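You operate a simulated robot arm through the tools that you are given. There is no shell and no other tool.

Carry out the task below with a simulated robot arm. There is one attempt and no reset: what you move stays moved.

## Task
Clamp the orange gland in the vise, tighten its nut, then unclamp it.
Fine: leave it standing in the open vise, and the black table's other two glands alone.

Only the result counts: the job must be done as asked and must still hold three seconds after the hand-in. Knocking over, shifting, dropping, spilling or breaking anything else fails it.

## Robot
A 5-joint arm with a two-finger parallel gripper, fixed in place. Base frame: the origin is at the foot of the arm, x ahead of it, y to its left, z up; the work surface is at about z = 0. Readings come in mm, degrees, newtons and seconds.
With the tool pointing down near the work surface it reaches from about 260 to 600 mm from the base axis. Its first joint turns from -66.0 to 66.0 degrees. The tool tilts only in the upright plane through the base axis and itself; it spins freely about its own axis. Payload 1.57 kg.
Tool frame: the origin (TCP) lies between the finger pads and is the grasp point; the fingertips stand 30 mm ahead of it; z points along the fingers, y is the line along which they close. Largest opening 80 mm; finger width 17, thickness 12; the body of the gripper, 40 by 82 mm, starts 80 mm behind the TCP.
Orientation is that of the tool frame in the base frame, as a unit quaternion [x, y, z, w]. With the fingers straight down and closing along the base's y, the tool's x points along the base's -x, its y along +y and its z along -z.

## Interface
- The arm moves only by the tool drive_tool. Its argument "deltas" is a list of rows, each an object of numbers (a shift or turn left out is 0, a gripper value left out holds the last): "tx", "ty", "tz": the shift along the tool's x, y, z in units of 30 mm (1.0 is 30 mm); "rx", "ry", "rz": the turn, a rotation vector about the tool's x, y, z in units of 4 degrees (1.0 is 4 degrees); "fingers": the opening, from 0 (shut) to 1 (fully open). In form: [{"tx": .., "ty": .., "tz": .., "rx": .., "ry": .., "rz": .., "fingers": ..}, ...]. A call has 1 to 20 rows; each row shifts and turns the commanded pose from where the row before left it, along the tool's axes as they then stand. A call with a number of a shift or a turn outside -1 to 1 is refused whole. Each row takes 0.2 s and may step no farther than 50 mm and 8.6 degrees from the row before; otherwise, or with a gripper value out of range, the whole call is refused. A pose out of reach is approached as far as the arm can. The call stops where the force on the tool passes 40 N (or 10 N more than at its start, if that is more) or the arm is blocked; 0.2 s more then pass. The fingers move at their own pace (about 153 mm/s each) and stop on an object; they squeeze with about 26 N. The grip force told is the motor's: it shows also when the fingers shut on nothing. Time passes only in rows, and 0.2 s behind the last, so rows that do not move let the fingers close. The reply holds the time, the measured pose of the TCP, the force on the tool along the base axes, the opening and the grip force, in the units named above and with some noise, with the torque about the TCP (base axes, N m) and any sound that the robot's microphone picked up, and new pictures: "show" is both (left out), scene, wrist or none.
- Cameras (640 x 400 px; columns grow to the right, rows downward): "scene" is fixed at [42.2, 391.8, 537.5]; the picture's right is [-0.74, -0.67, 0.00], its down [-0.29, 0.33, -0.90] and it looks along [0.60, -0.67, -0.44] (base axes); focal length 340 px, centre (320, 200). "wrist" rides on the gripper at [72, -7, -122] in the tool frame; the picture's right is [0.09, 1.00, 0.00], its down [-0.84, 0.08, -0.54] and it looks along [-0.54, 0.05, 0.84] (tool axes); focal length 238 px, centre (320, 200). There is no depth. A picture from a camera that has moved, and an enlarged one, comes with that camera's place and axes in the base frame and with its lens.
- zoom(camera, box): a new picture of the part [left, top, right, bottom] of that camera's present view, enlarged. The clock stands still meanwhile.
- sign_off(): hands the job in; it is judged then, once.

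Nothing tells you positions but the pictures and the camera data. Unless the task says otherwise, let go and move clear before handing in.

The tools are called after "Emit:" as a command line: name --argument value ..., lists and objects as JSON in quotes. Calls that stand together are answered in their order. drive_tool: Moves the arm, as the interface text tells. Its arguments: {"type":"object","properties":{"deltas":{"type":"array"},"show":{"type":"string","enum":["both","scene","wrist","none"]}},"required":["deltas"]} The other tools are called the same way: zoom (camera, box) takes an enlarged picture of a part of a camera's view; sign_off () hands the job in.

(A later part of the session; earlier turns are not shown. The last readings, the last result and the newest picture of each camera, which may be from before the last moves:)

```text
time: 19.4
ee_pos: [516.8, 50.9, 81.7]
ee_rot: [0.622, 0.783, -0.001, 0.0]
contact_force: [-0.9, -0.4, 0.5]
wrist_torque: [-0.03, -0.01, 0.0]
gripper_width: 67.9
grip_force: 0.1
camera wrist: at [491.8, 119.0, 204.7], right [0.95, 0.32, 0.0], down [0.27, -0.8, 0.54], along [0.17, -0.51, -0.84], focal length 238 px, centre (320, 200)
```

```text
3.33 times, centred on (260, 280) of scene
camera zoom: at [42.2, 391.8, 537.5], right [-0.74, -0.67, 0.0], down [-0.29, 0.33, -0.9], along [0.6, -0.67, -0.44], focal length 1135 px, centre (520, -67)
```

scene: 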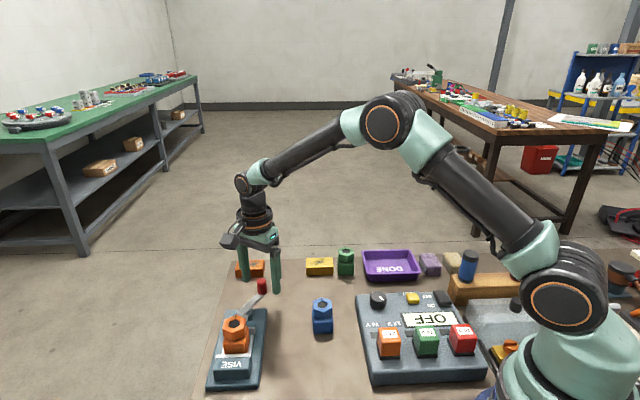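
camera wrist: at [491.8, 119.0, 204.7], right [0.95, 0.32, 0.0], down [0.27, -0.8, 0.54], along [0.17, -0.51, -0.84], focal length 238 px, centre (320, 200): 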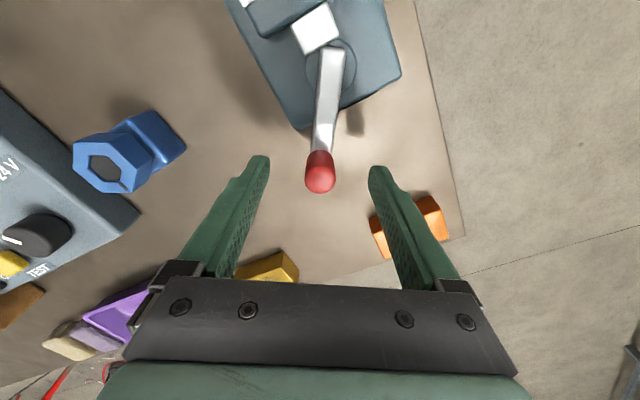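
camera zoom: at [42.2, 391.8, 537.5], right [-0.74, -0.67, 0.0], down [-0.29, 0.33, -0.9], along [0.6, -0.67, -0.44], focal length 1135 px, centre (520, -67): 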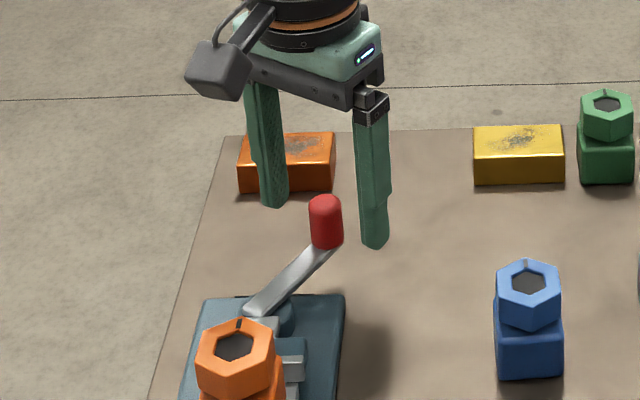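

The knob is about 5 mm back along tool x. I'll correct, drop 4 mm and close gently on it.

Emit:
drive_tool --deltas '[{"tx": 0.16, "tz": 0.13}, {}, {"fingers": 0.2}, {"fingers": 0.2}, {"fingers": 0.2}]'

Emit:
zoom --camera "wrist" --box '[240, 80, 420, 260]'

Emit:
zoom --camera "scene" --box '[200, 240, 320, 360]'

```text
time: 20.6
ee_pos: [513.7, 55.3, 77.1]
ee_rot: [0.622, 0.783, 0.0, 0.001]
contact_force: [3.6, 2.5, -4.4]
wrist_torque: [0.07, -0.11, 0.02]
gripper_width: 20.1
grip_force: 33.6
camera wrist: at [490.7, 123.5, 200.4], right [0.95, 0.32, 0.0], down [0.27, -0.8, 0.54], along [0.17, -0.51, -0.84], focal length 238 px, centre (320, 200)
```

scene: 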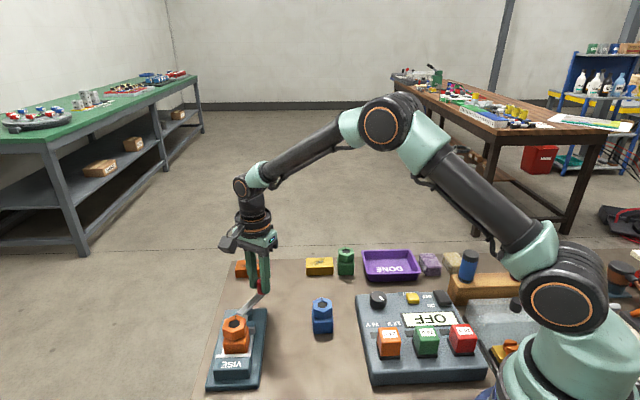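
wrist: 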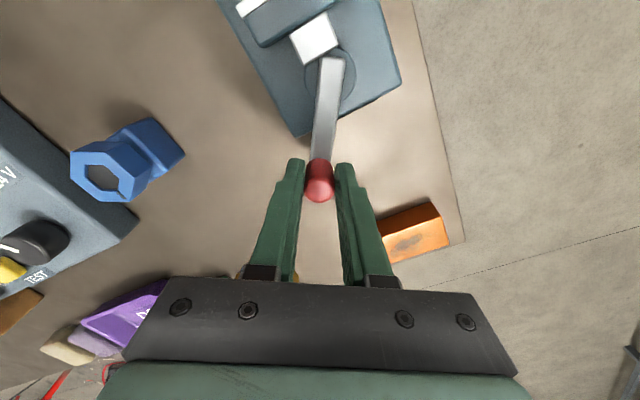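

```text
2.22 times, centred on (330, 170) of wrist
camera zoom: at [490.7, 123.5, 200.4], right [0.95, 0.32, 0.0], down [0.27, -0.8, 0.54], along [0.17, -0.51, -0.84], focal length 530 px, centre (298, 267)
```

zoom: 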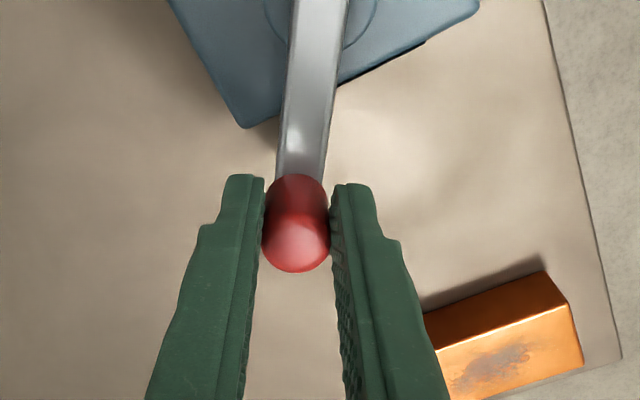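

```text
3.33 times, centred on (260, 300) of scene
camera zoom: at [42.3, 391.8, 537.5], right [-0.74, -0.67, 0.0], down [-0.29, 0.33, -0.9], along [0.6, -0.67, -0.44], focal length 1135 px, centre (520, -133)
```

zoom: 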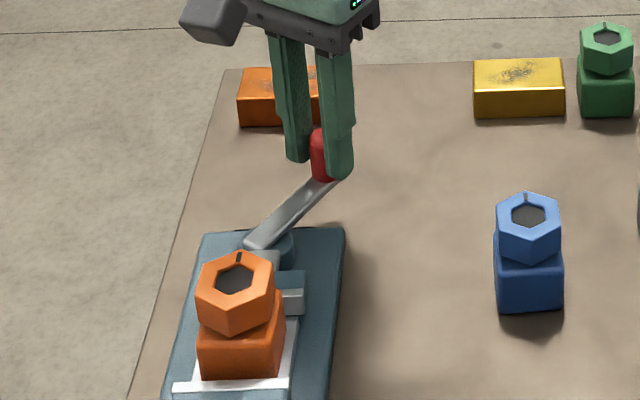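

The knob is held (20 mm), with the lever about 57 mm long and at −77°. I'll test swinging it a few degrees counter-clockwise, towards the vise axis, and watch the forces.

Emit:
drive_tool --deltas '[{"ty": 0.134, "tx": 0.005, "rz": -1}, {"ty": 0.134, "tx": 0.005, "rz": -1}, {}]'

Emit:
zoom --camera "scene" --box '[200, 240, 320, 360]'

```text
time: 21.4
ee_pos: [521.8, 57.4, 77.2]
ee_rot: [0.565, 0.825, -0.001, -0.001]
contact_force: [-2.3, -4.7, -2.4]
wrist_torque: [-0.07, 0.11, 0.14]
gripper_width: 20.0
grip_force: 34.0
camera wrist: at [488.5, 121.5, 200.5], right [0.9, 0.45, 0.0], down [0.37, -0.75, 0.54], along [0.24, -0.49, -0.84], focal length 238 px, centre (320, 200)
```

scene: 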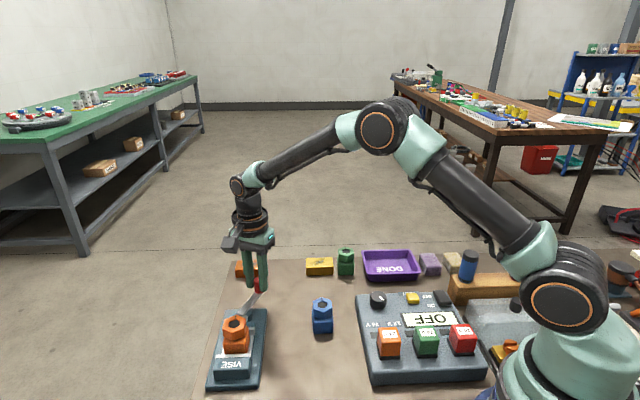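
wrist: 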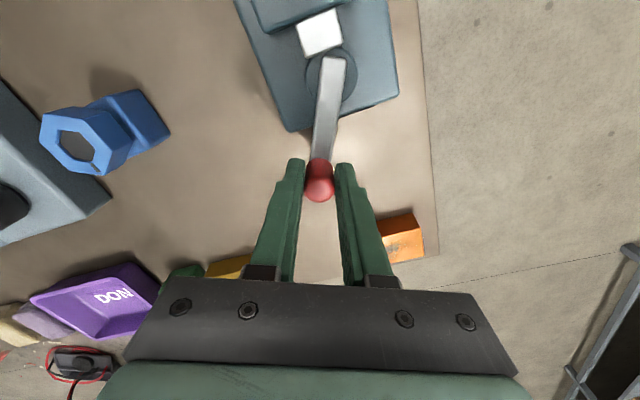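

```text
3.33 times, centred on (260, 300) of scene
camera zoom: at [42.2, 391.8, 537.5], right [-0.74, -0.67, 0.0], down [-0.29, 0.33, -0.9], along [0.6, -0.67, -0.44], focal length 1135 px, centre (520, -133)
```

zoom: 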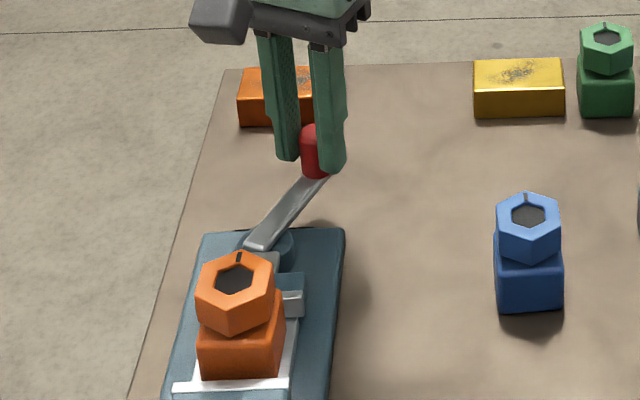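

The lever swings freely that way. Continuing another 20° and watching the moving jaw.

Emit:
drive_tool --deltas '[{"ty": 0.134, "tx": 0.005, "rz": -1}, {"ty": 0.134, "tx": 0.005, "rz": -1}, {"ty": 0.134, "tx": 0.005, "rz": -1}, {"ty": 0.134, "tx": 0.005, "rz": -1}, {"ty": 0.134, "tx": 0.005, "rz": -1}, {}]'

Emit:
zoom --camera "scene" --box '[200, 240, 320, 360]'

```text
time: 22.8
ee_pos: [539.3, 66.9, 76.8]
ee_rot: [0.414, 0.91, 0.001, 0.001]
contact_force: [13.4, -14.6, -5.2]
wrist_torque: [-0.48, -0.4, 0.03]
gripper_width: 20.0
grip_force: 33.4
camera wrist: at [485.6, 117.0, 200.2], right [0.69, 0.72, 0.0], down [0.61, -0.58, 0.54], along [0.4, -0.37, -0.84], focal length 238 px, centre (320, 200)
```

scene: 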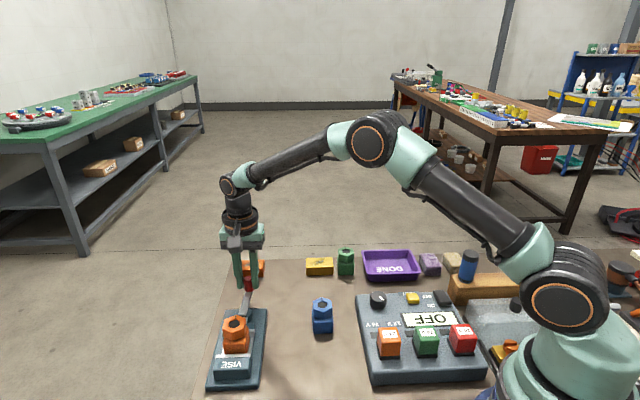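
wrist: 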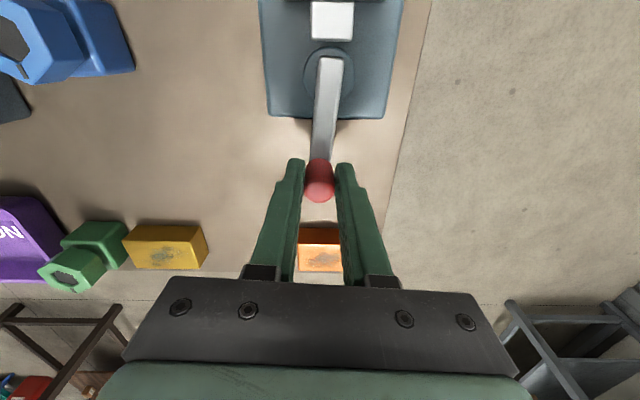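

```text
3.33 times, centred on (260, 300) of scene
camera zoom: at [42.3, 391.8, 537.4], right [-0.74, -0.67, 0.0], down [-0.29, 0.33, -0.9], along [0.6, -0.67, -0.44], focal length 1135 px, centre (520, -133)
```

zoom: 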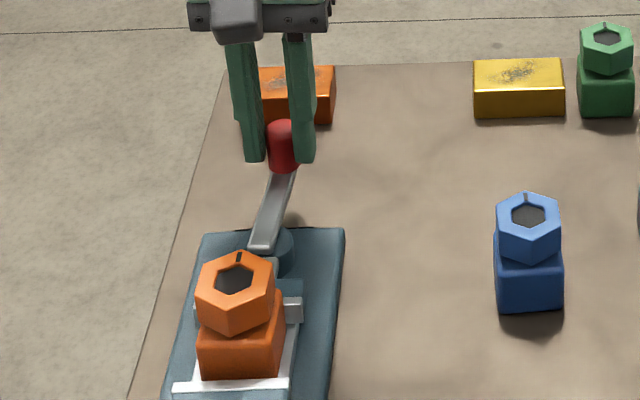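

The moving jaw is advancing, so counter-clockwise closes it. There is about 20 N of radial force, meaning my arc is slightly too tight; I'll widen it and continue in steps.

Emit:
drive_tool --deltas '[{"ty": 0.139, "tx": -0.06, "rz": -1}, {"ty": 0.139, "tx": 0.004, "rz": -1}, {"ty": 0.139, "tx": 0.004, "rz": -1}, {}]'

Emit:
zoom --camera "scene" --box '[200, 240, 320, 360]'

```text
time: 23.8
ee_pos: [547.2, 76.6, 78.1]
ee_rot: [0.315, 0.949, 0.0, -0.001]
contact_force: [3.5, -6.1, 7.9]
wrist_torque: [-0.1, 0.01, 0.12]
gripper_width: 20.2
grip_force: 33.7
camera wrist: at [485.1, 114.3, 200.4], right [0.52, 0.85, 0.0], down [0.72, -0.44, 0.54], along [0.46, -0.28, -0.84], focal length 238 px, centre (320, 200)
```

scene: 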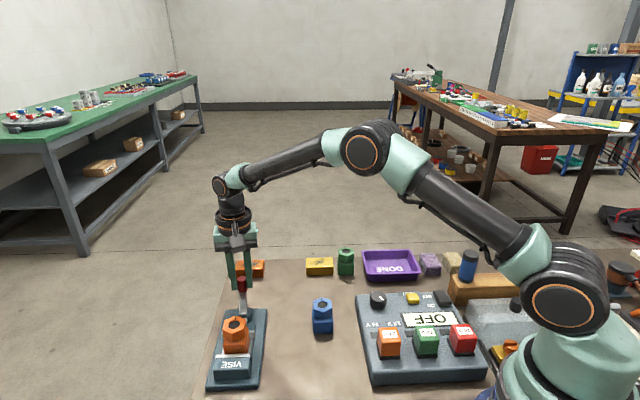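
wrist: 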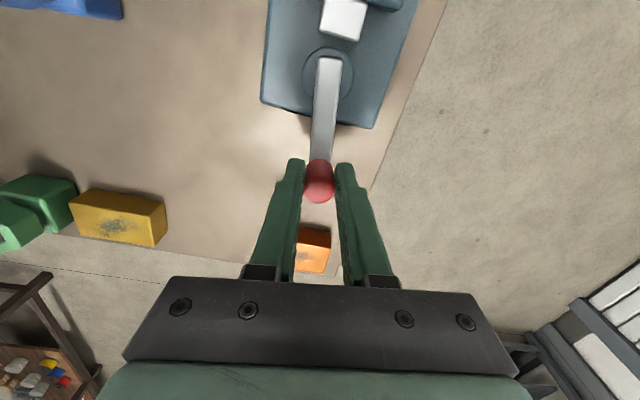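

```text
3.33 times, centred on (260, 300) of scene
camera zoom: at [42.2, 391.8, 537.5], right [-0.74, -0.67, 0.0], down [-0.29, 0.33, -0.9], along [0.6, -0.67, -0.44], focal length 1135 px, centre (520, -133)
```

zoom: 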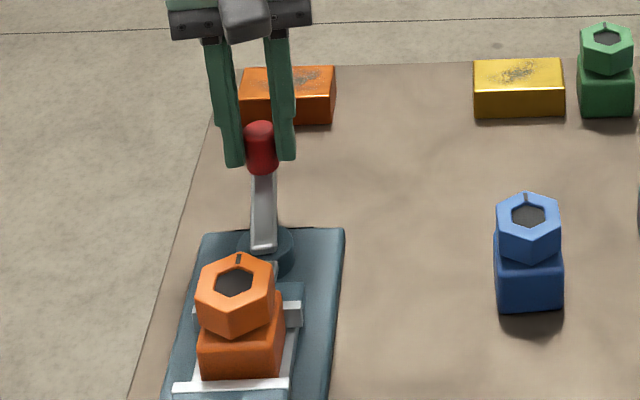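

The jaw keeps advancing and forces are low. Continuing.

Emit:
drive_tool --deltas '[{"ty": 0.139, "tx": -0.01, "rz": -1}, {"ty": 0.139, "tx": 0.004, "rz": -1}, {"ty": 0.139, "tx": 0.004, "rz": -1}, {}]'

Emit:
zoom --camera "scene" --box '[200, 240, 320, 360]'

```text
time: 24.8
ee_pos: [553.7, 87.0, 77.1]
ee_rot: [0.215, 0.977, 0.0, -0.001]
contact_force: [-11.5, 5.7, 18.4]
wrist_torque: [0.14, 0.47, 0.01]
gripper_width: 19.9
grip_force: 34.1
camera wrist: at [485.4, 111.2, 200.5], right [0.33, 0.94, 0.0], down [0.79, -0.28, 0.54], along [0.51, -0.18, -0.84], focal length 238 px, centre (320, 200)
```

scene: 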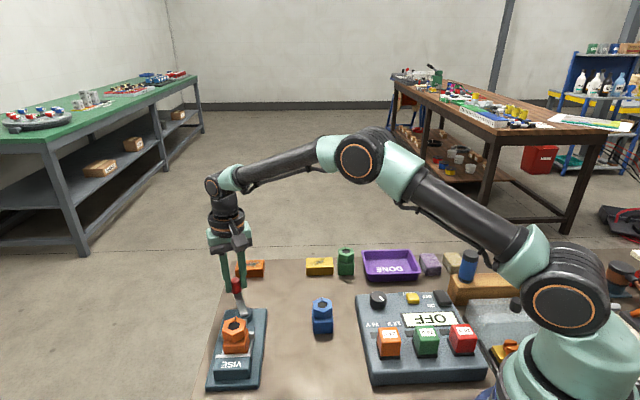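
wrist: 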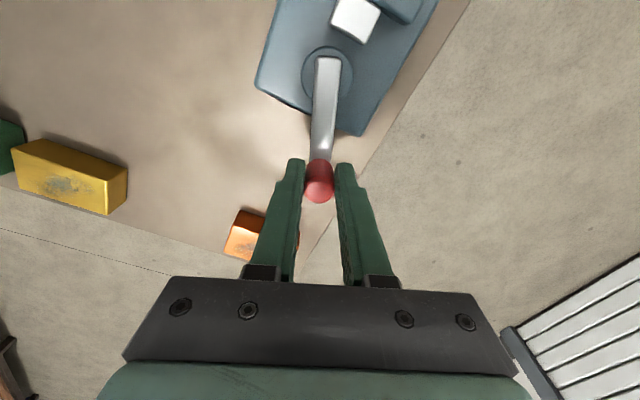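

```text
3.33 times, centred on (260, 300) of scene
camera zoom: at [42.1, 391.7, 537.5], right [-0.74, -0.67, 0.0], down [-0.29, 0.33, -0.9], along [0.6, -0.67, -0.44], focal length 1135 px, centre (520, -133)
```

zoom: 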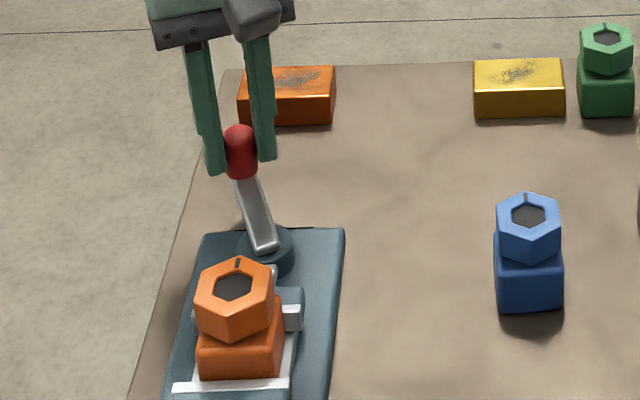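

The gland is starting to be pushed toward the fixed jaw. I'll trim the arc inward and up slightly and continue.

Emit:
drive_tool --deltas '[{"ty": 0.136, "tx": 0.045, "tz": -0.03, "rz": -1}, {"ty": 0.136, "tx": 0.008, "rz": -1}, {"ty": 0.136, "tx": 0.008, "rz": -1}, {}]'

Emit:
zoom --camera "scene" --box '[200, 260, 300, 360]'

```text
time: 25.8
ee_pos: [557.6, 97.5, 76.7]
ee_rot: [0.112, 0.994, 0.0, 0.0]
contact_force: [5.5, -5.5, -8.7]
wrist_torque: [-0.16, -0.08, 0.12]
gripper_width: 19.7
grip_force: 33.5
camera wrist: at [485.0, 106.8, 200.2], right [0.13, 0.99, 0.0], down [0.83, -0.11, 0.54], along [0.54, -0.07, -0.84], focal length 238 px, centre (320, 200)
```

scene: 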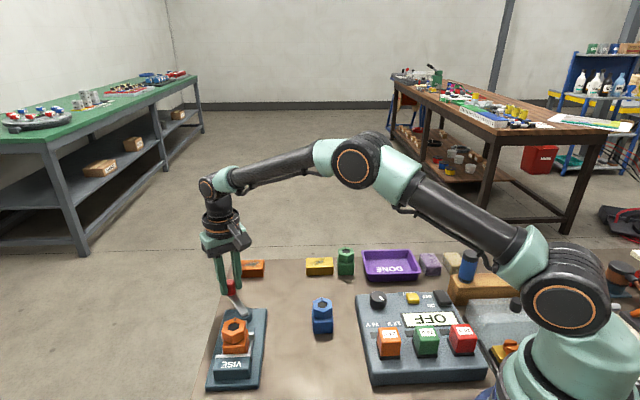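
wrist: 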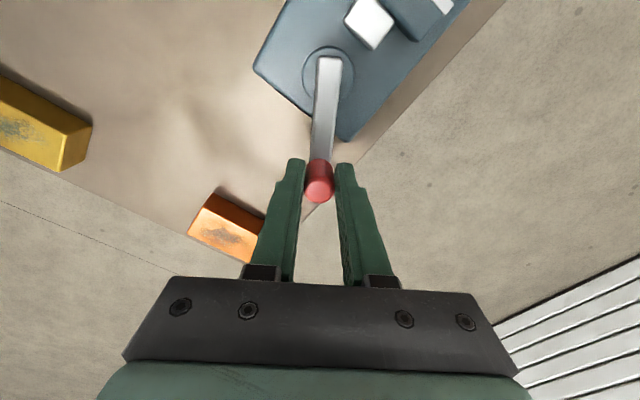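

```text
4.00 times, centred on (250, 310) of scene
camera zoom: at [42.3, 391.8, 537.4], right [-0.74, -0.67, 0.0], down [-0.29, 0.33, -0.9], along [0.6, -0.67, -0.44], focal length 1362 px, centre (600, -240)
```

zoom: 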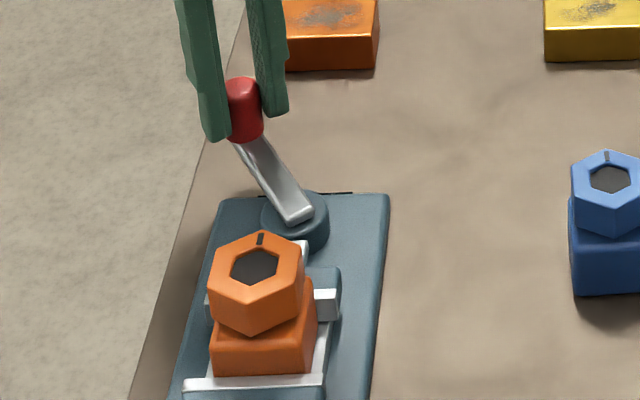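

Lever at about −13°, jaw close behind the gland. Continuing with small steps, watching for clamp resistance.

Emit:
drive_tool --deltas '[{"ty": 0.136, "tx": -0.003, "rz": -1}, {"ty": 0.136, "tx": 0.006, "rz": -1}, {"ty": 0.136, "tx": 0.006, "rz": -1}, {}]'

Emit:
zoom --camera "scene" --box '[200, 260, 300, 360]'

```text
time: 26.4
ee_pos: [556.7, 98.4, 77.5]
ee_rot: [0.059, 0.998, -0.002, -0.006]
contact_force: [-0.3, -9.2, 2.0]
wrist_torque: [-0.1, 0.24, 0.04]
gripper_width: 20.3
grip_force: 34.0
stopped in row 2: the force on the tool passed its limit at 46 N (the readings are from after the stop); the commanded pose is now the measured one
camera wrist: at [486.1, 99.9, 201.4], right [0.02, 1.0, 0.0], down [0.85, -0.02, 0.53], along [0.53, -0.02, -0.85], focal length 238 px, centre (320, 200)
```

scene: 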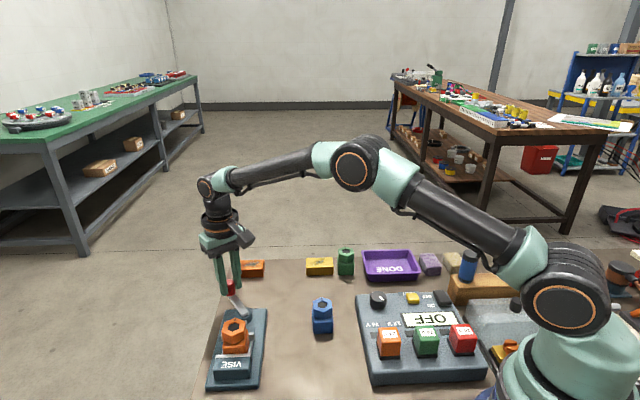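
wrist: 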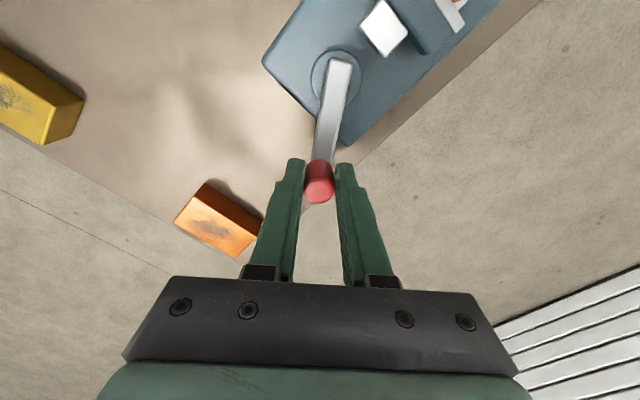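

```text
4.00 times, centred on (250, 310) of scene
camera zoom: at [42.2, 391.8, 537.5], right [-0.74, -0.67, 0.0], down [-0.29, 0.33, -0.9], along [0.6, -0.67, -0.44], focal length 1362 px, centre (600, -240)
```

zoom: 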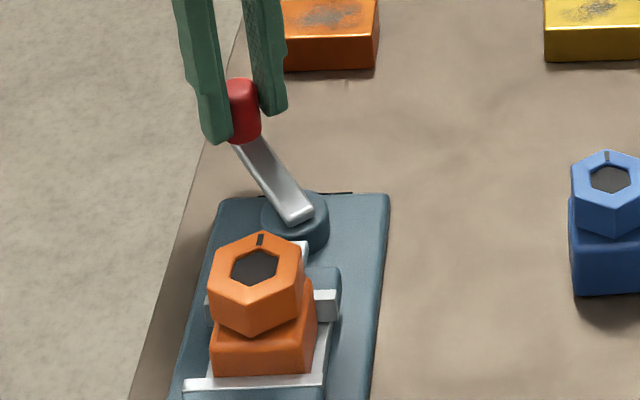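

The lever stopped firmly at about −13° with a tangential force of 46 N, consistent with the jaw having clamped the gland. I'll press once more moderately to snug it and read the force.

Emit:
drive_tool --deltas '[{"ty": 0.05}, {"ty": 0.04}, {}]' --show "none"

Emit:
zoom --camera "scene" --box '[205, 305, 265, 385]'

```text
time: 27.2
ee_pos: [557.7, 98.9, 76.9]
ee_rot: [0.059, 0.998, -0.002, -0.007]
contact_force: [-14.3, -29.7, 11.7]
wrist_torque: [-0.61, 0.09, -0.16]
gripper_width: 20.3
grip_force: 33.5
```

```text
5.00 times, centred on (235, 345) of scene
camera zoom: at [42.2, 391.8, 537.5], right [-0.74, -0.67, 0.0], down [-0.29, 0.33, -0.9], along [0.6, -0.67, -0.44], focal length 1702 px, centre (745, -525)
```

zoom: 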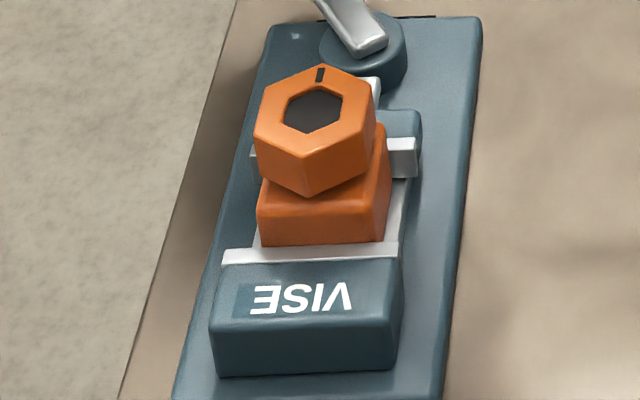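

The lever holds solid at 30 N, so the gland is clamped. Easing off, releasing the knob, and rising.

Emit:
drive_tool --deltas '[{"ty": -0.08}, {"fingers": 0.5}, {"fingers": 0.5}, {"tz": -0.8}, {"tz": -1}, {"tz": -1}, {}]'

Emit:
zoom --camera "scene" --box '[200, 260, 300, 390]'

Emit:
zoom --camera "wrist" --box '[260, 0, 480, 180]'

```text
time: 28.8
ee_pos: [559.7, 100.2, 161.0]
ee_rot: [0.057, 0.998, -0.002, -0.006]
contact_force: [1.1, -0.7, 0.2]
wrist_torque: [-0.06, 0.01, -0.02]
gripper_width: 40.0
grip_force: 0.0
camera wrist: at [487.5, 101.7, 284.7], right [0.02, 1.0, 0.0], down [0.85, -0.02, 0.53], along [0.53, -0.01, -0.85], focal length 238 px, centre (320, 200)
```

scene: 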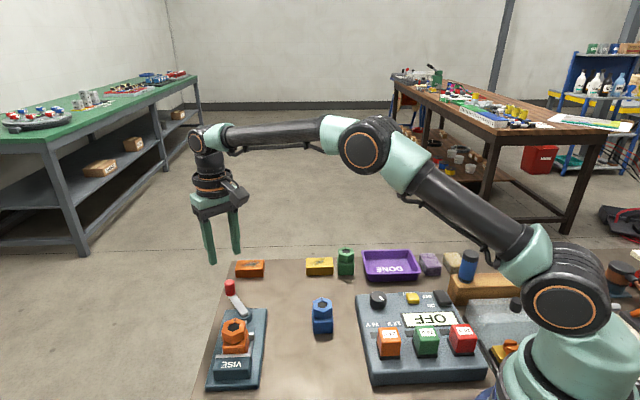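
wrist: 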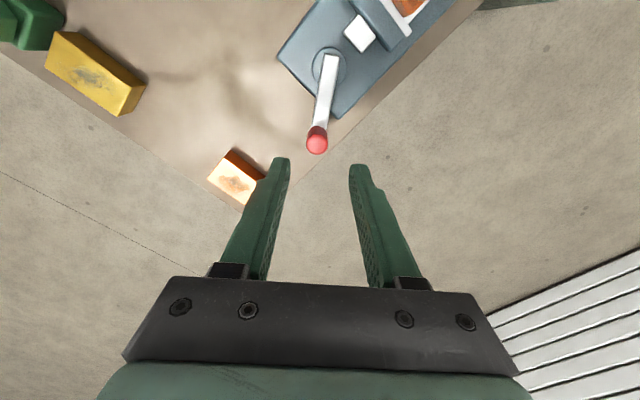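

```text
3.08 times, centred on (250, 325) of scene
camera zoom: at [42.2, 391.8, 537.5], right [-0.74, -0.67, 0.0], down [-0.29, 0.33, -0.9], along [0.6, -0.67, -0.44], focal length 1048 px, centre (535, -185)
```

zoom: 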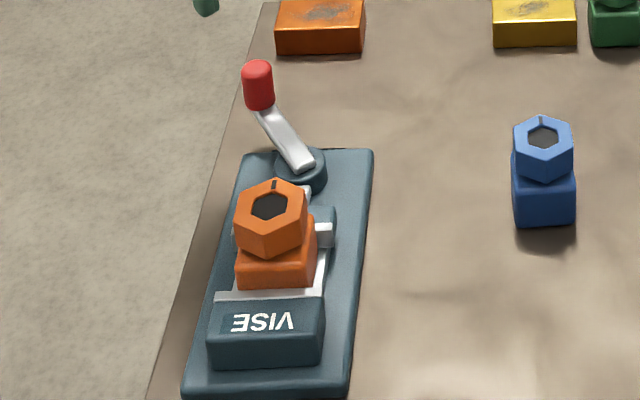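

```text
2.22 times, centred on (370, 90) of wrist
camera zoom: at [487.5, 101.7, 284.7], right [0.02, 1.0, 0.0], down [0.85, -0.02, 0.53], along [0.53, -0.01, -0.85], focal length 530 px, centre (209, 444)
```

zoom: 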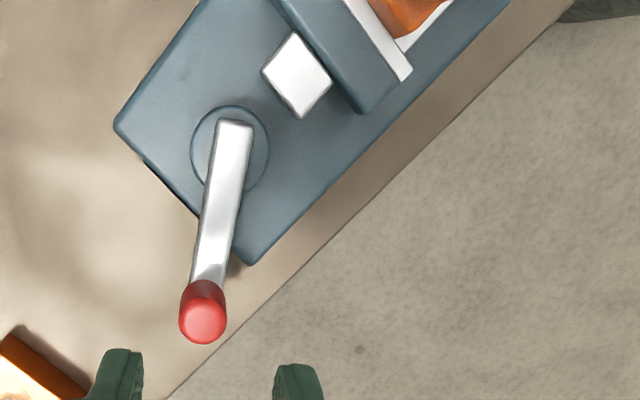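

The lever stayed put and the gland looks clamped. Next I move above the nut, with fingers re-aligned to 44° to match its flats, correcting a slight tool tilt on the way.

Emit:
drive_tool --deltas '[{"ry": -0.17, "rx": -0.05, "fingers": 0.8}, {"tx": 0.848, "ty": 0.382}, {"tx": 0.848, "ty": 0.382}, {"tx": 0.848, "ty": 0.382}, {"tx": 0.848, "ty": 0.382}, {"tx": 0.848, "ty": 0.382}, {"rz": 0.987}, {"rz": 0.987}, {"rz": 0.987}, {"rz": 0.987}, {"rz": 0.987}, {"rz": 0.987}, {"rz": 0.987}, {"rz": 0.987}, {"rz": 0.987}, {"rz": 0.987}, {}]'

Emit:
zoom --camera "wrist" --box '[230, 60, 410, 240]'

```text
time: 32.4
ee_pos: [438.5, 170.4, 161.7]
ee_rot: [0.391, 0.92, 0.0, 0.0]
contact_force: [1.4, -0.1, -0.4]
wrist_torque: [0.03, -0.01, 0.03]
gripper_width: 64.1
grip_force: 0.1
camera wrist: at [383.8, 218.5, 284.8], right [0.65, 0.76, 0.0], down [0.64, -0.55, 0.54], along [0.41, -0.35, -0.84], focal length 238 px, centre (320, 200)
```

scene: 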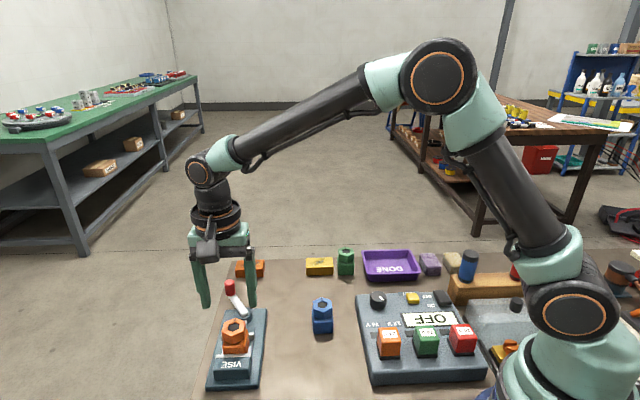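
wrist: 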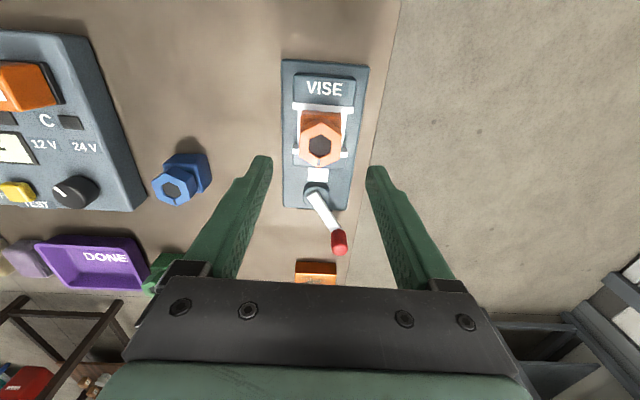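

```text
2.22 times, centred on (320, 150) of wrist
camera zoom: at [383.8, 218.5, 284.8], right [0.65, 0.76, 0.0], down [0.64, -0.55, 0.54], along [0.41, -0.35, -0.84], focal length 530 px, centre (320, 311)
```

zoom: 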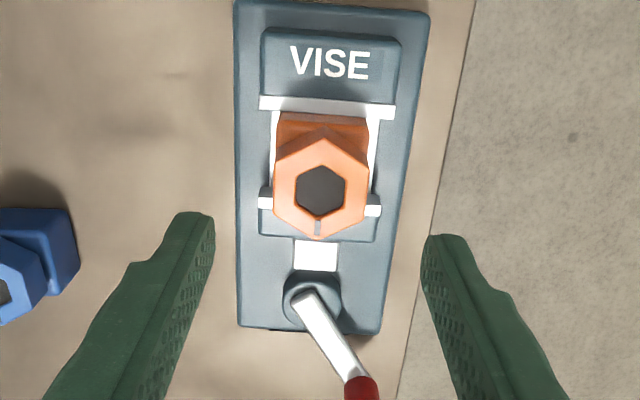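

The nut centre is near (440.2, 171.2), with flats aligned to the fingers. Lowering toward it with a check.

Emit:
drive_tool --deltas '[{"ty": 0.064, "tx": -0.015, "tz": 0.6}, {"tz": 0.6}, {"tz": 0.5}, {}]'

Emit:
zoom --camera "wrist" --box '[230, 100, 410, 280]'

Emit:
zoom --camera "scene" --box '[195, 270, 275, 380]'

```text
time: 33.4
ee_pos: [439.8, 173.7, 110.9]
ee_rot: [0.391, 0.92, -0.001, 0.0]
contact_force: [-0.2, 0.4, -0.4]
wrist_torque: [0.01, -0.02, 0.0]
gripper_width: 63.9
grip_force: 0.0
camera wrist: at [384.3, 220.2, 233.4], right [0.65, 0.76, 0.0], down [0.64, -0.55, 0.54], along [0.41, -0.35, -0.84], focal length 238 px, centre (320, 200)
```

scene: 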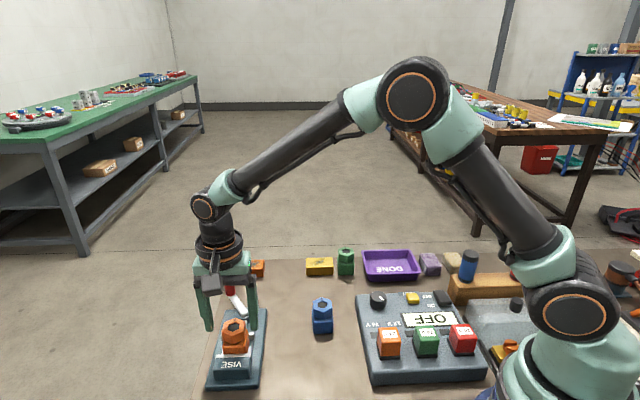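
wrist: 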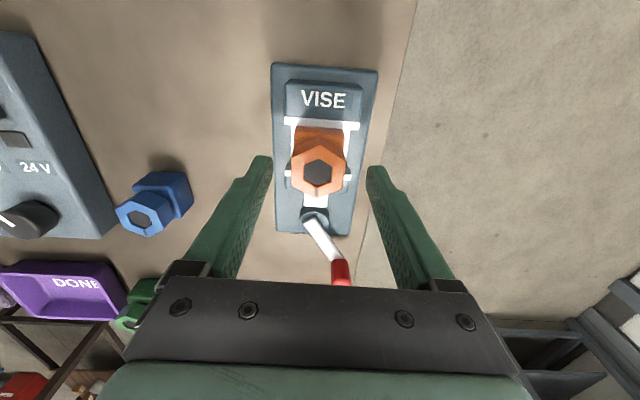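

```text
2.22 times, centred on (320, 190) of wrist
camera zoom: at [384.3, 220.2, 233.4], right [0.65, 0.76, 0.0], down [0.64, -0.55, 0.54], along [0.41, -0.35, -0.84], focal length 530 px, centre (320, 222)
```

zoom: 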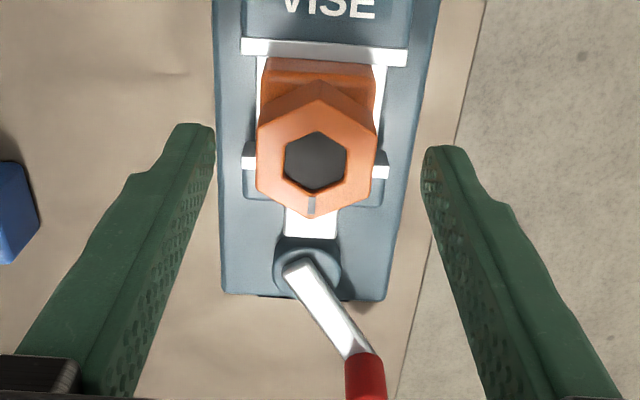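

```text
3.64 times, centred on (235, 325) of scene
camera zoom: at [42.2, 391.8, 537.5], right [-0.74, -0.67, 0.0], down [-0.29, 0.33, -0.9], along [0.6, -0.67, -0.44], focal length 1238 px, centre (629, -254)
```

zoom: 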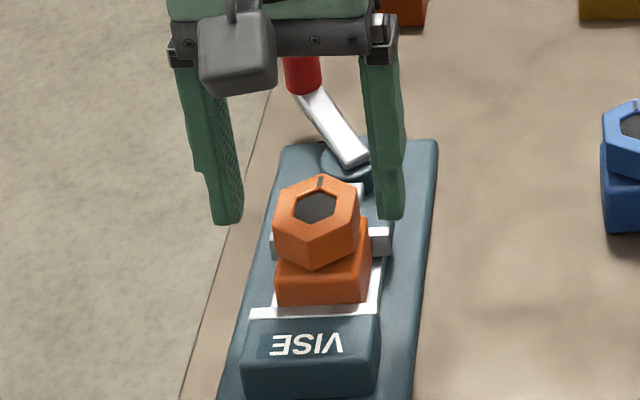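

I'm about 2–3 mm off in y; correcting, then lowering so the tips sit just above the body (TCP ≈ 93).

Emit:
drive_tool --deltas '[{"tx": -0.057, "ty": -0.065, "tz": 0.2}, {"tz": 0.2}, {"tz": 0.18}, {}]' --show "none"

Emit:
zoom --camera "wrist" --box '[230, 100, 410, 280]'

Emit:
zoom --camera "scene" --box '[195, 270, 275, 380]'

```text
time: 34.4
ee_pos: [439.6, 168.3, 92.3]
ee_rot: [0.39, 0.921, 0.001, 0.0]
contact_force: [-0.3, 0.0, -0.3]
wrist_torque: [-0.03, 0.0, -0.02]
gripper_width: 64.0
grip_force: 0.1
```

```text
2.22 times, centred on (320, 190) of wrist
camera zoom: at [384.3, 216.3, 215.7], right [0.65, 0.76, 0.0], down [0.64, -0.55, 0.54], along [0.41, -0.35, -0.84], focal length 530 px, centre (320, 222)
```

zoom: 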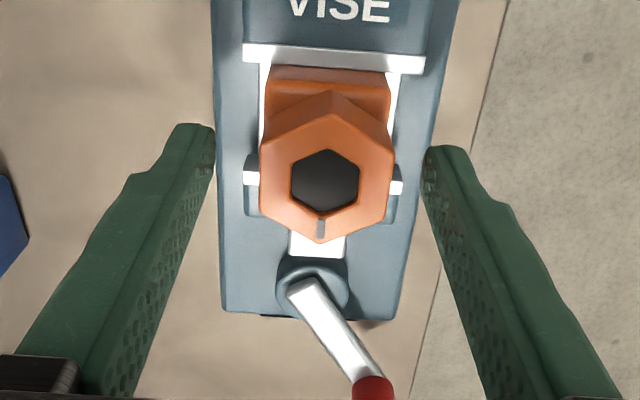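

```text
3.64 times, centred on (235, 325) of scene
camera zoom: at [42.2, 391.8, 537.5], right [-0.74, -0.67, 0.0], down [-0.29, 0.33, -0.9], along [0.6, -0.67, -0.44], focal length 1238 px, centre (629, -254)
```

zoom: 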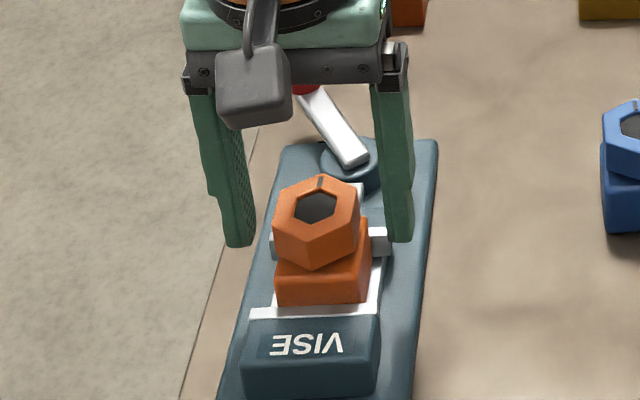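

Nearly centred (within about 1 mm). Small trim and close on the nut.

Emit:
drive_tool --deltas '[{"tx": 0.025, "ty": 0.04}, {}, {"fingers": 0.35}, {"fingers": 0.35}, {"fingers": 0.35}]'

Emit:
zoom --camera "wrist" --box '[230, 100, 410, 280]'

Emit:
zoom --camera "scene" --box '[195, 270, 275, 380]'

```text
time: 35.6
ee_pos: [439.3, 170.1, 93.0]
ee_rot: [0.391, 0.92, -0.002, 0.0]
contact_force: [-1.4, 0.7, -0.4]
wrist_torque: [-0.07, 0.25, 0.0]
gripper_width: 41.3
grip_force: 26.2
camera wrist: at [385.1, 217.7, 215.9], right [0.65, 0.76, 0.0], down [0.64, -0.55, 0.54], along [0.41, -0.35, -0.84], focal length 238 px, centre (320, 200)
```

scene: 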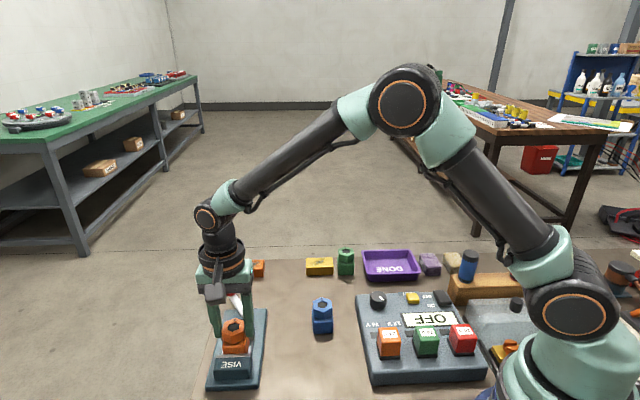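
wrist: 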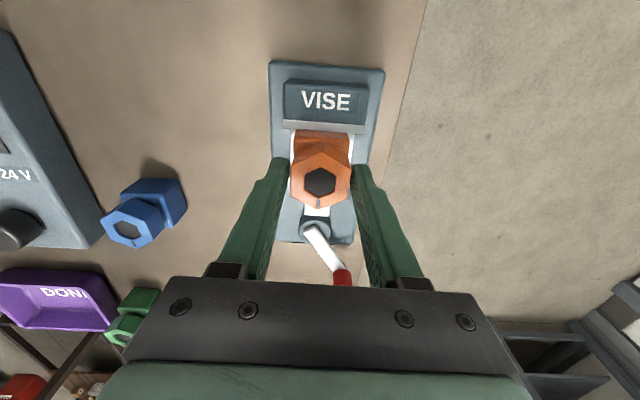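

```text
2.22 times, centred on (320, 190) of wrist
camera zoom: at [385.1, 217.7, 215.9], right [0.65, 0.76, 0.0], down [0.64, -0.55, 0.54], along [0.41, -0.35, -0.84], focal length 530 px, centre (320, 222)
```

zoom: 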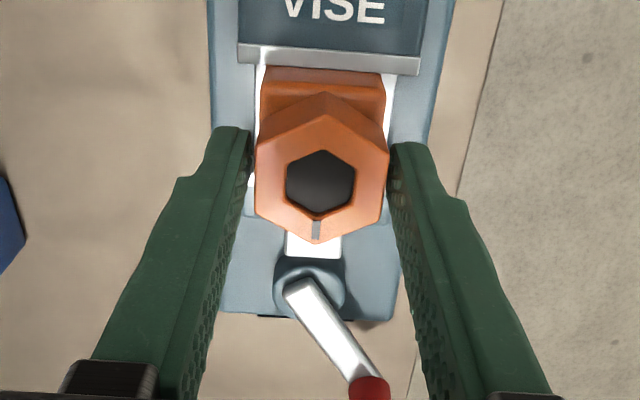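

```text
3.64 times, centred on (235, 325) of scene
camera zoom: at [42.2, 391.8, 537.5], right [-0.74, -0.67, 0.0], down [-0.29, 0.33, -0.9], along [0.6, -0.67, -0.44], focal length 1238 px, centre (629, -254)
```

zoom: 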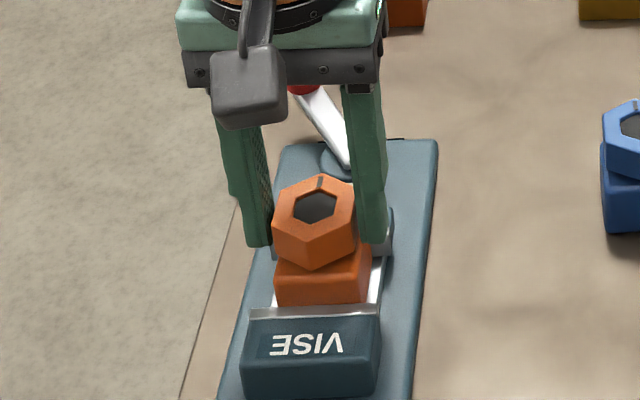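

The fingers hold the nut's flats with no side load. Now I turn clockwise (seen from above) in small steps and watch torque and any sound.

Emit:
drive_tool --deltas '[{"rz": 1}, {"rz": 1}, {"rz": 1}, {}]'

Emit:
zoom --camera "scene" --box '[195, 270, 275, 380]'

Emit:
zoom --camera "wrist" --box '[230, 100, 410, 280]'

```text
time: 36.6
ee_pos: [440.8, 171.2, 94.0]
ee_rot: [0.486, 0.874, 0.0, 0.0]
contact_force: [-5.3, -7.2, 8.4]
wrist_torque: [-0.34, 0.31, 0.02]
gripper_width: 41.7
grip_force: 25.5
camera wrist: at [396.4, 228.5, 215.8], right [0.8, 0.6, 0.0], down [0.51, -0.67, 0.54], along [0.33, -0.43, -0.84], focal length 238 px, centre (320, 200)
```

scene: 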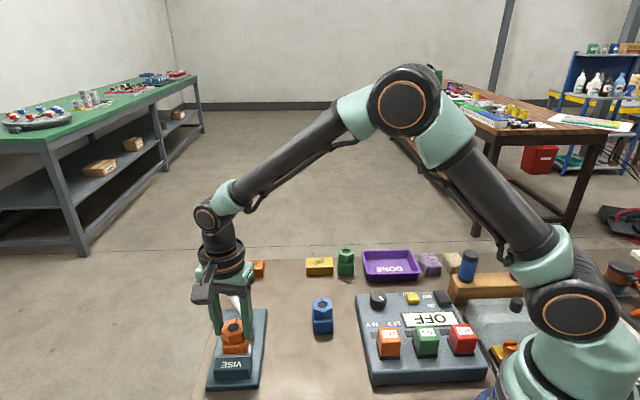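
wrist: 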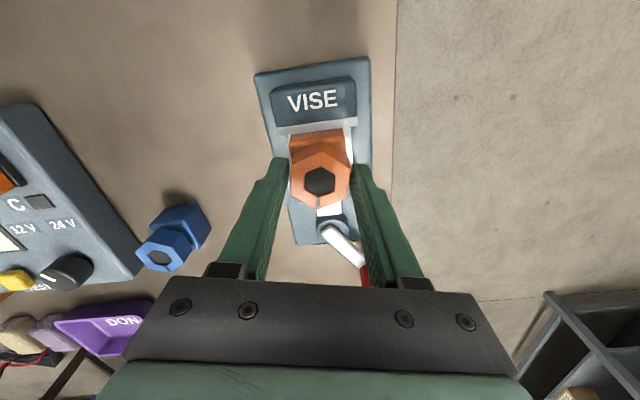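

```text
3.64 times, centred on (235, 325) of scene
camera zoom: at [42.2, 391.7, 537.5], right [-0.74, -0.67, 0.0], down [-0.29, 0.33, -0.9], along [0.6, -0.67, -0.44], focal length 1238 px, centre (629, -254)
```

zoom: 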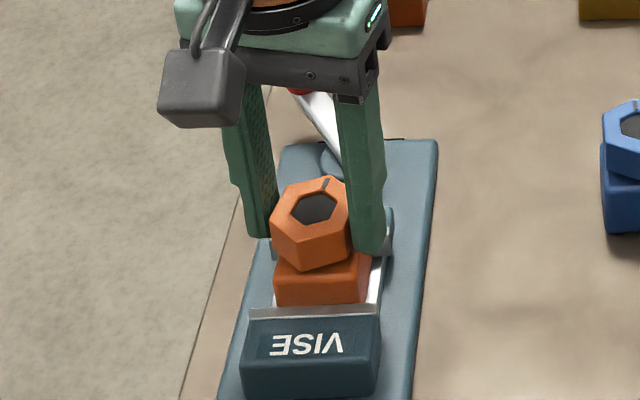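

```text
2.22 times, centred on (320, 190) of wrist
camera zoom: at [396.4, 228.5, 215.8], right [0.8, 0.6, 0.0], down [0.51, -0.67, 0.54], along [0.33, -0.43, -0.84], focal length 530 px, centre (320, 222)
```

zoom: 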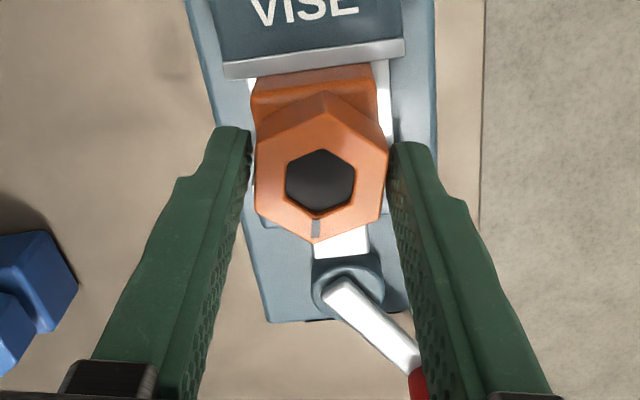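

The nut turns with the fingers while the body stays fixed in the jaws. Continuing to turn.

Emit:
drive_tool --deltas '[{"rz": 1}, {"rz": 1}, {"rz": 1}, {"rz": 1}, {"rz": 1}, {}]'

Emit:
zoom --camera "scene" --box '[195, 270, 275, 380]'

```text
time: 38.0
ee_pos: [441.4, 171.9, 93.2]
ee_rot: [0.63, 0.777, 0.0, 0.0]
contact_force: [-3.4, -1.7, 0.7]
wrist_torque: [-0.05, 0.27, 0.02]
gripper_width: 41.5
grip_force: 26.0
camera wrist: at [418.9, 240.2, 215.8], right [0.96, 0.3, 0.0], down [0.25, -0.8, 0.54], along [0.16, -0.52, -0.84], focal length 238 px, centre (320, 200)
```

scene: 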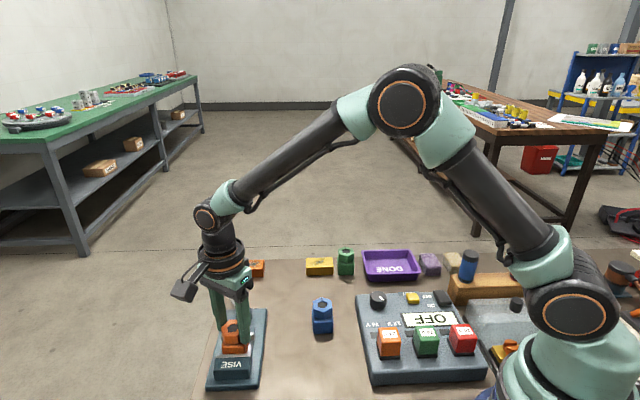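
wrist: 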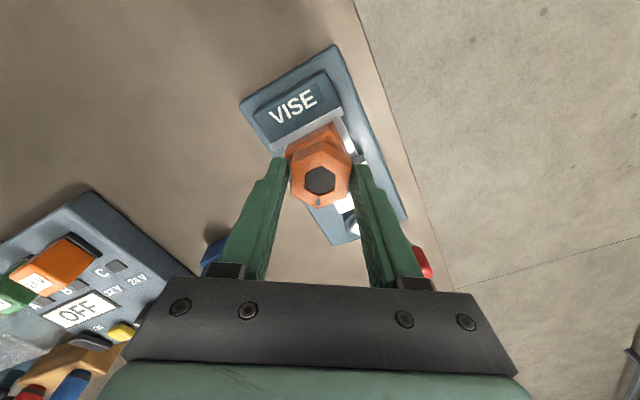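

```text
3.64 times, centred on (235, 325) of scene
camera zoom: at [42.2, 391.8, 537.5], right [-0.74, -0.67, 0.0], down [-0.29, 0.33, -0.9], along [0.6, -0.67, -0.44], focal length 1238 px, centre (629, -254)
```

zoom: 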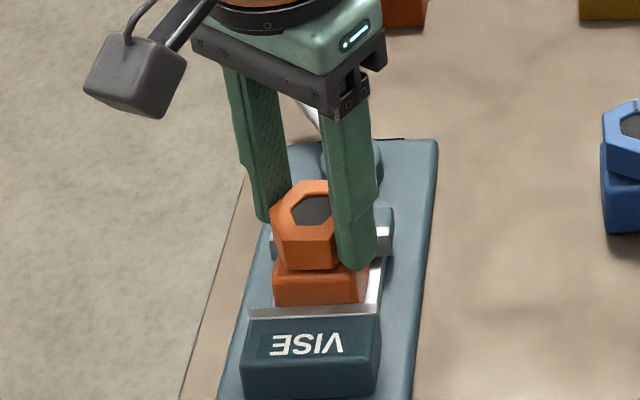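

32° done with low torque. Continuing.

Emit:
drive_tool --deltas '[{"rz": 1}, {"rz": 1}, {"rz": 1}, {"rz": 1}, {"rz": 1}, {}]'

Emit:
zoom --camera "wrist" --box '[230, 100, 410, 280]'

```text
time: 39.4
ee_pos: [440.7, 171.1, 92.9]
ee_rot: [0.755, 0.655, -0.001, 0.0]
contact_force: [-0.1, 5.3, -6.3]
wrist_torque: [0.39, -0.07, -0.05]
gripper_width: 41.3
grip_force: 26.2
camera wrist: at [443.7, 243.1, 216.5], right [1.0, -0.05, 0.0], down [-0.04, -0.84, 0.54], along [-0.03, -0.54, -0.84], focal length 238 px, centre (320, 200)
```

scene: 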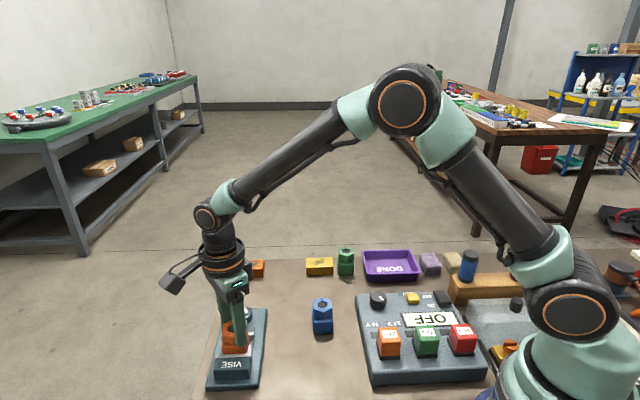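
wrist: 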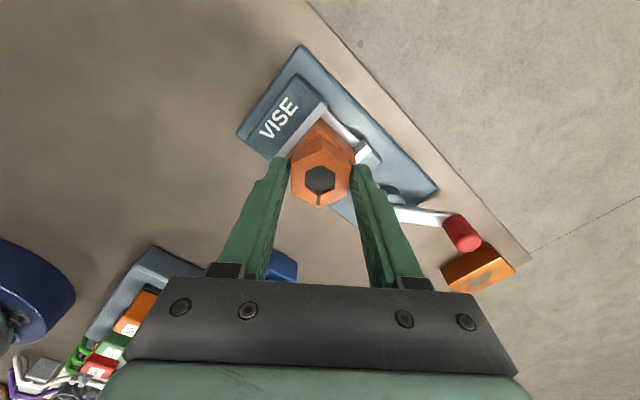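

```text
2.22 times, centred on (320, 190) of wrist
camera zoom: at [443.7, 243.1, 216.5], right [1.0, -0.05, 0.0], down [-0.04, -0.84, 0.54], along [-0.03, -0.54, -0.84], focal length 530 px, centre (320, 222)
```

zoom: 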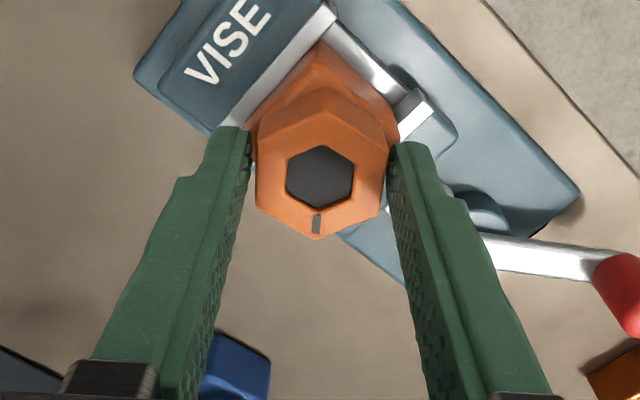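

52° turned, the nut is following cleanly. Continuing.

Emit:
drive_tool --deltas '[{"rz": 1}, {"rz": 1}, {"rz": 1}, {"rz": 1}, {"rz": 1}, {}]' --show "wrist"

```text
time: 40.8
ee_pos: [440.5, 171.5, 93.0]
ee_rot: [0.857, 0.515, 0.0, 0.0]
contact_force: [-3.1, -0.8, 4.5]
wrist_torque: [-0.03, 0.02, -0.02]
gripper_width: 41.6
grip_force: 26.7
camera wrist: at [468.2, 237.4, 216.5], right [0.92, -0.39, 0.0], down [-0.33, -0.77, 0.54], along [-0.21, -0.5, -0.84], focal length 238 px, centre (320, 200)
```

wrist: 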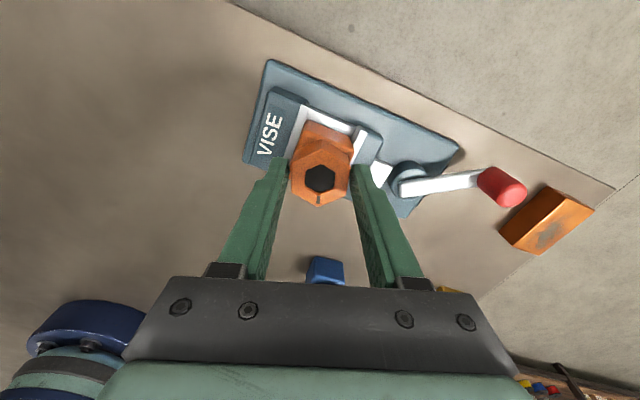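

72° turned, torque still low. Continuing.

Emit:
drive_tool --deltas '[{"rz": 1}, {"rz": 1}, {"rz": 1}, {"rz": 1}, {"rz": 1}, {}]' --show "wrist"

```text
time: 42.2
ee_pos: [440.2, 170.5, 92.6]
ee_rot: [0.934, 0.358, 0.0, 0.0]
contact_force: [1.0, 2.1, -0.4]
wrist_torque: [0.08, -0.13, 0.04]
gripper_width: 41.4
grip_force: 25.9
camera wrist: at [488.9, 224.0, 216.1], right [0.73, -0.68, 0.0], down [-0.57, -0.62, 0.54], along [-0.37, -0.4, -0.84], focal length 238 px, centre (320, 200)
```

wrist: 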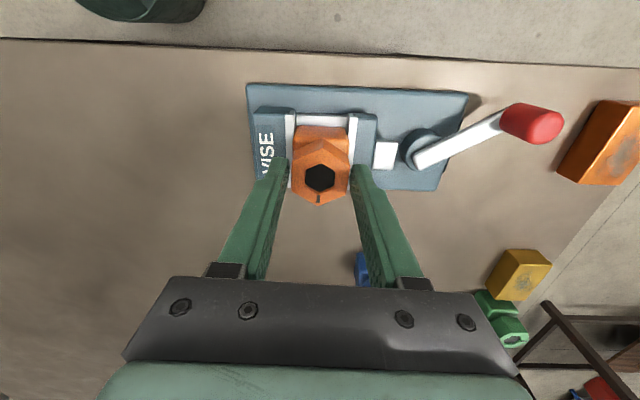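

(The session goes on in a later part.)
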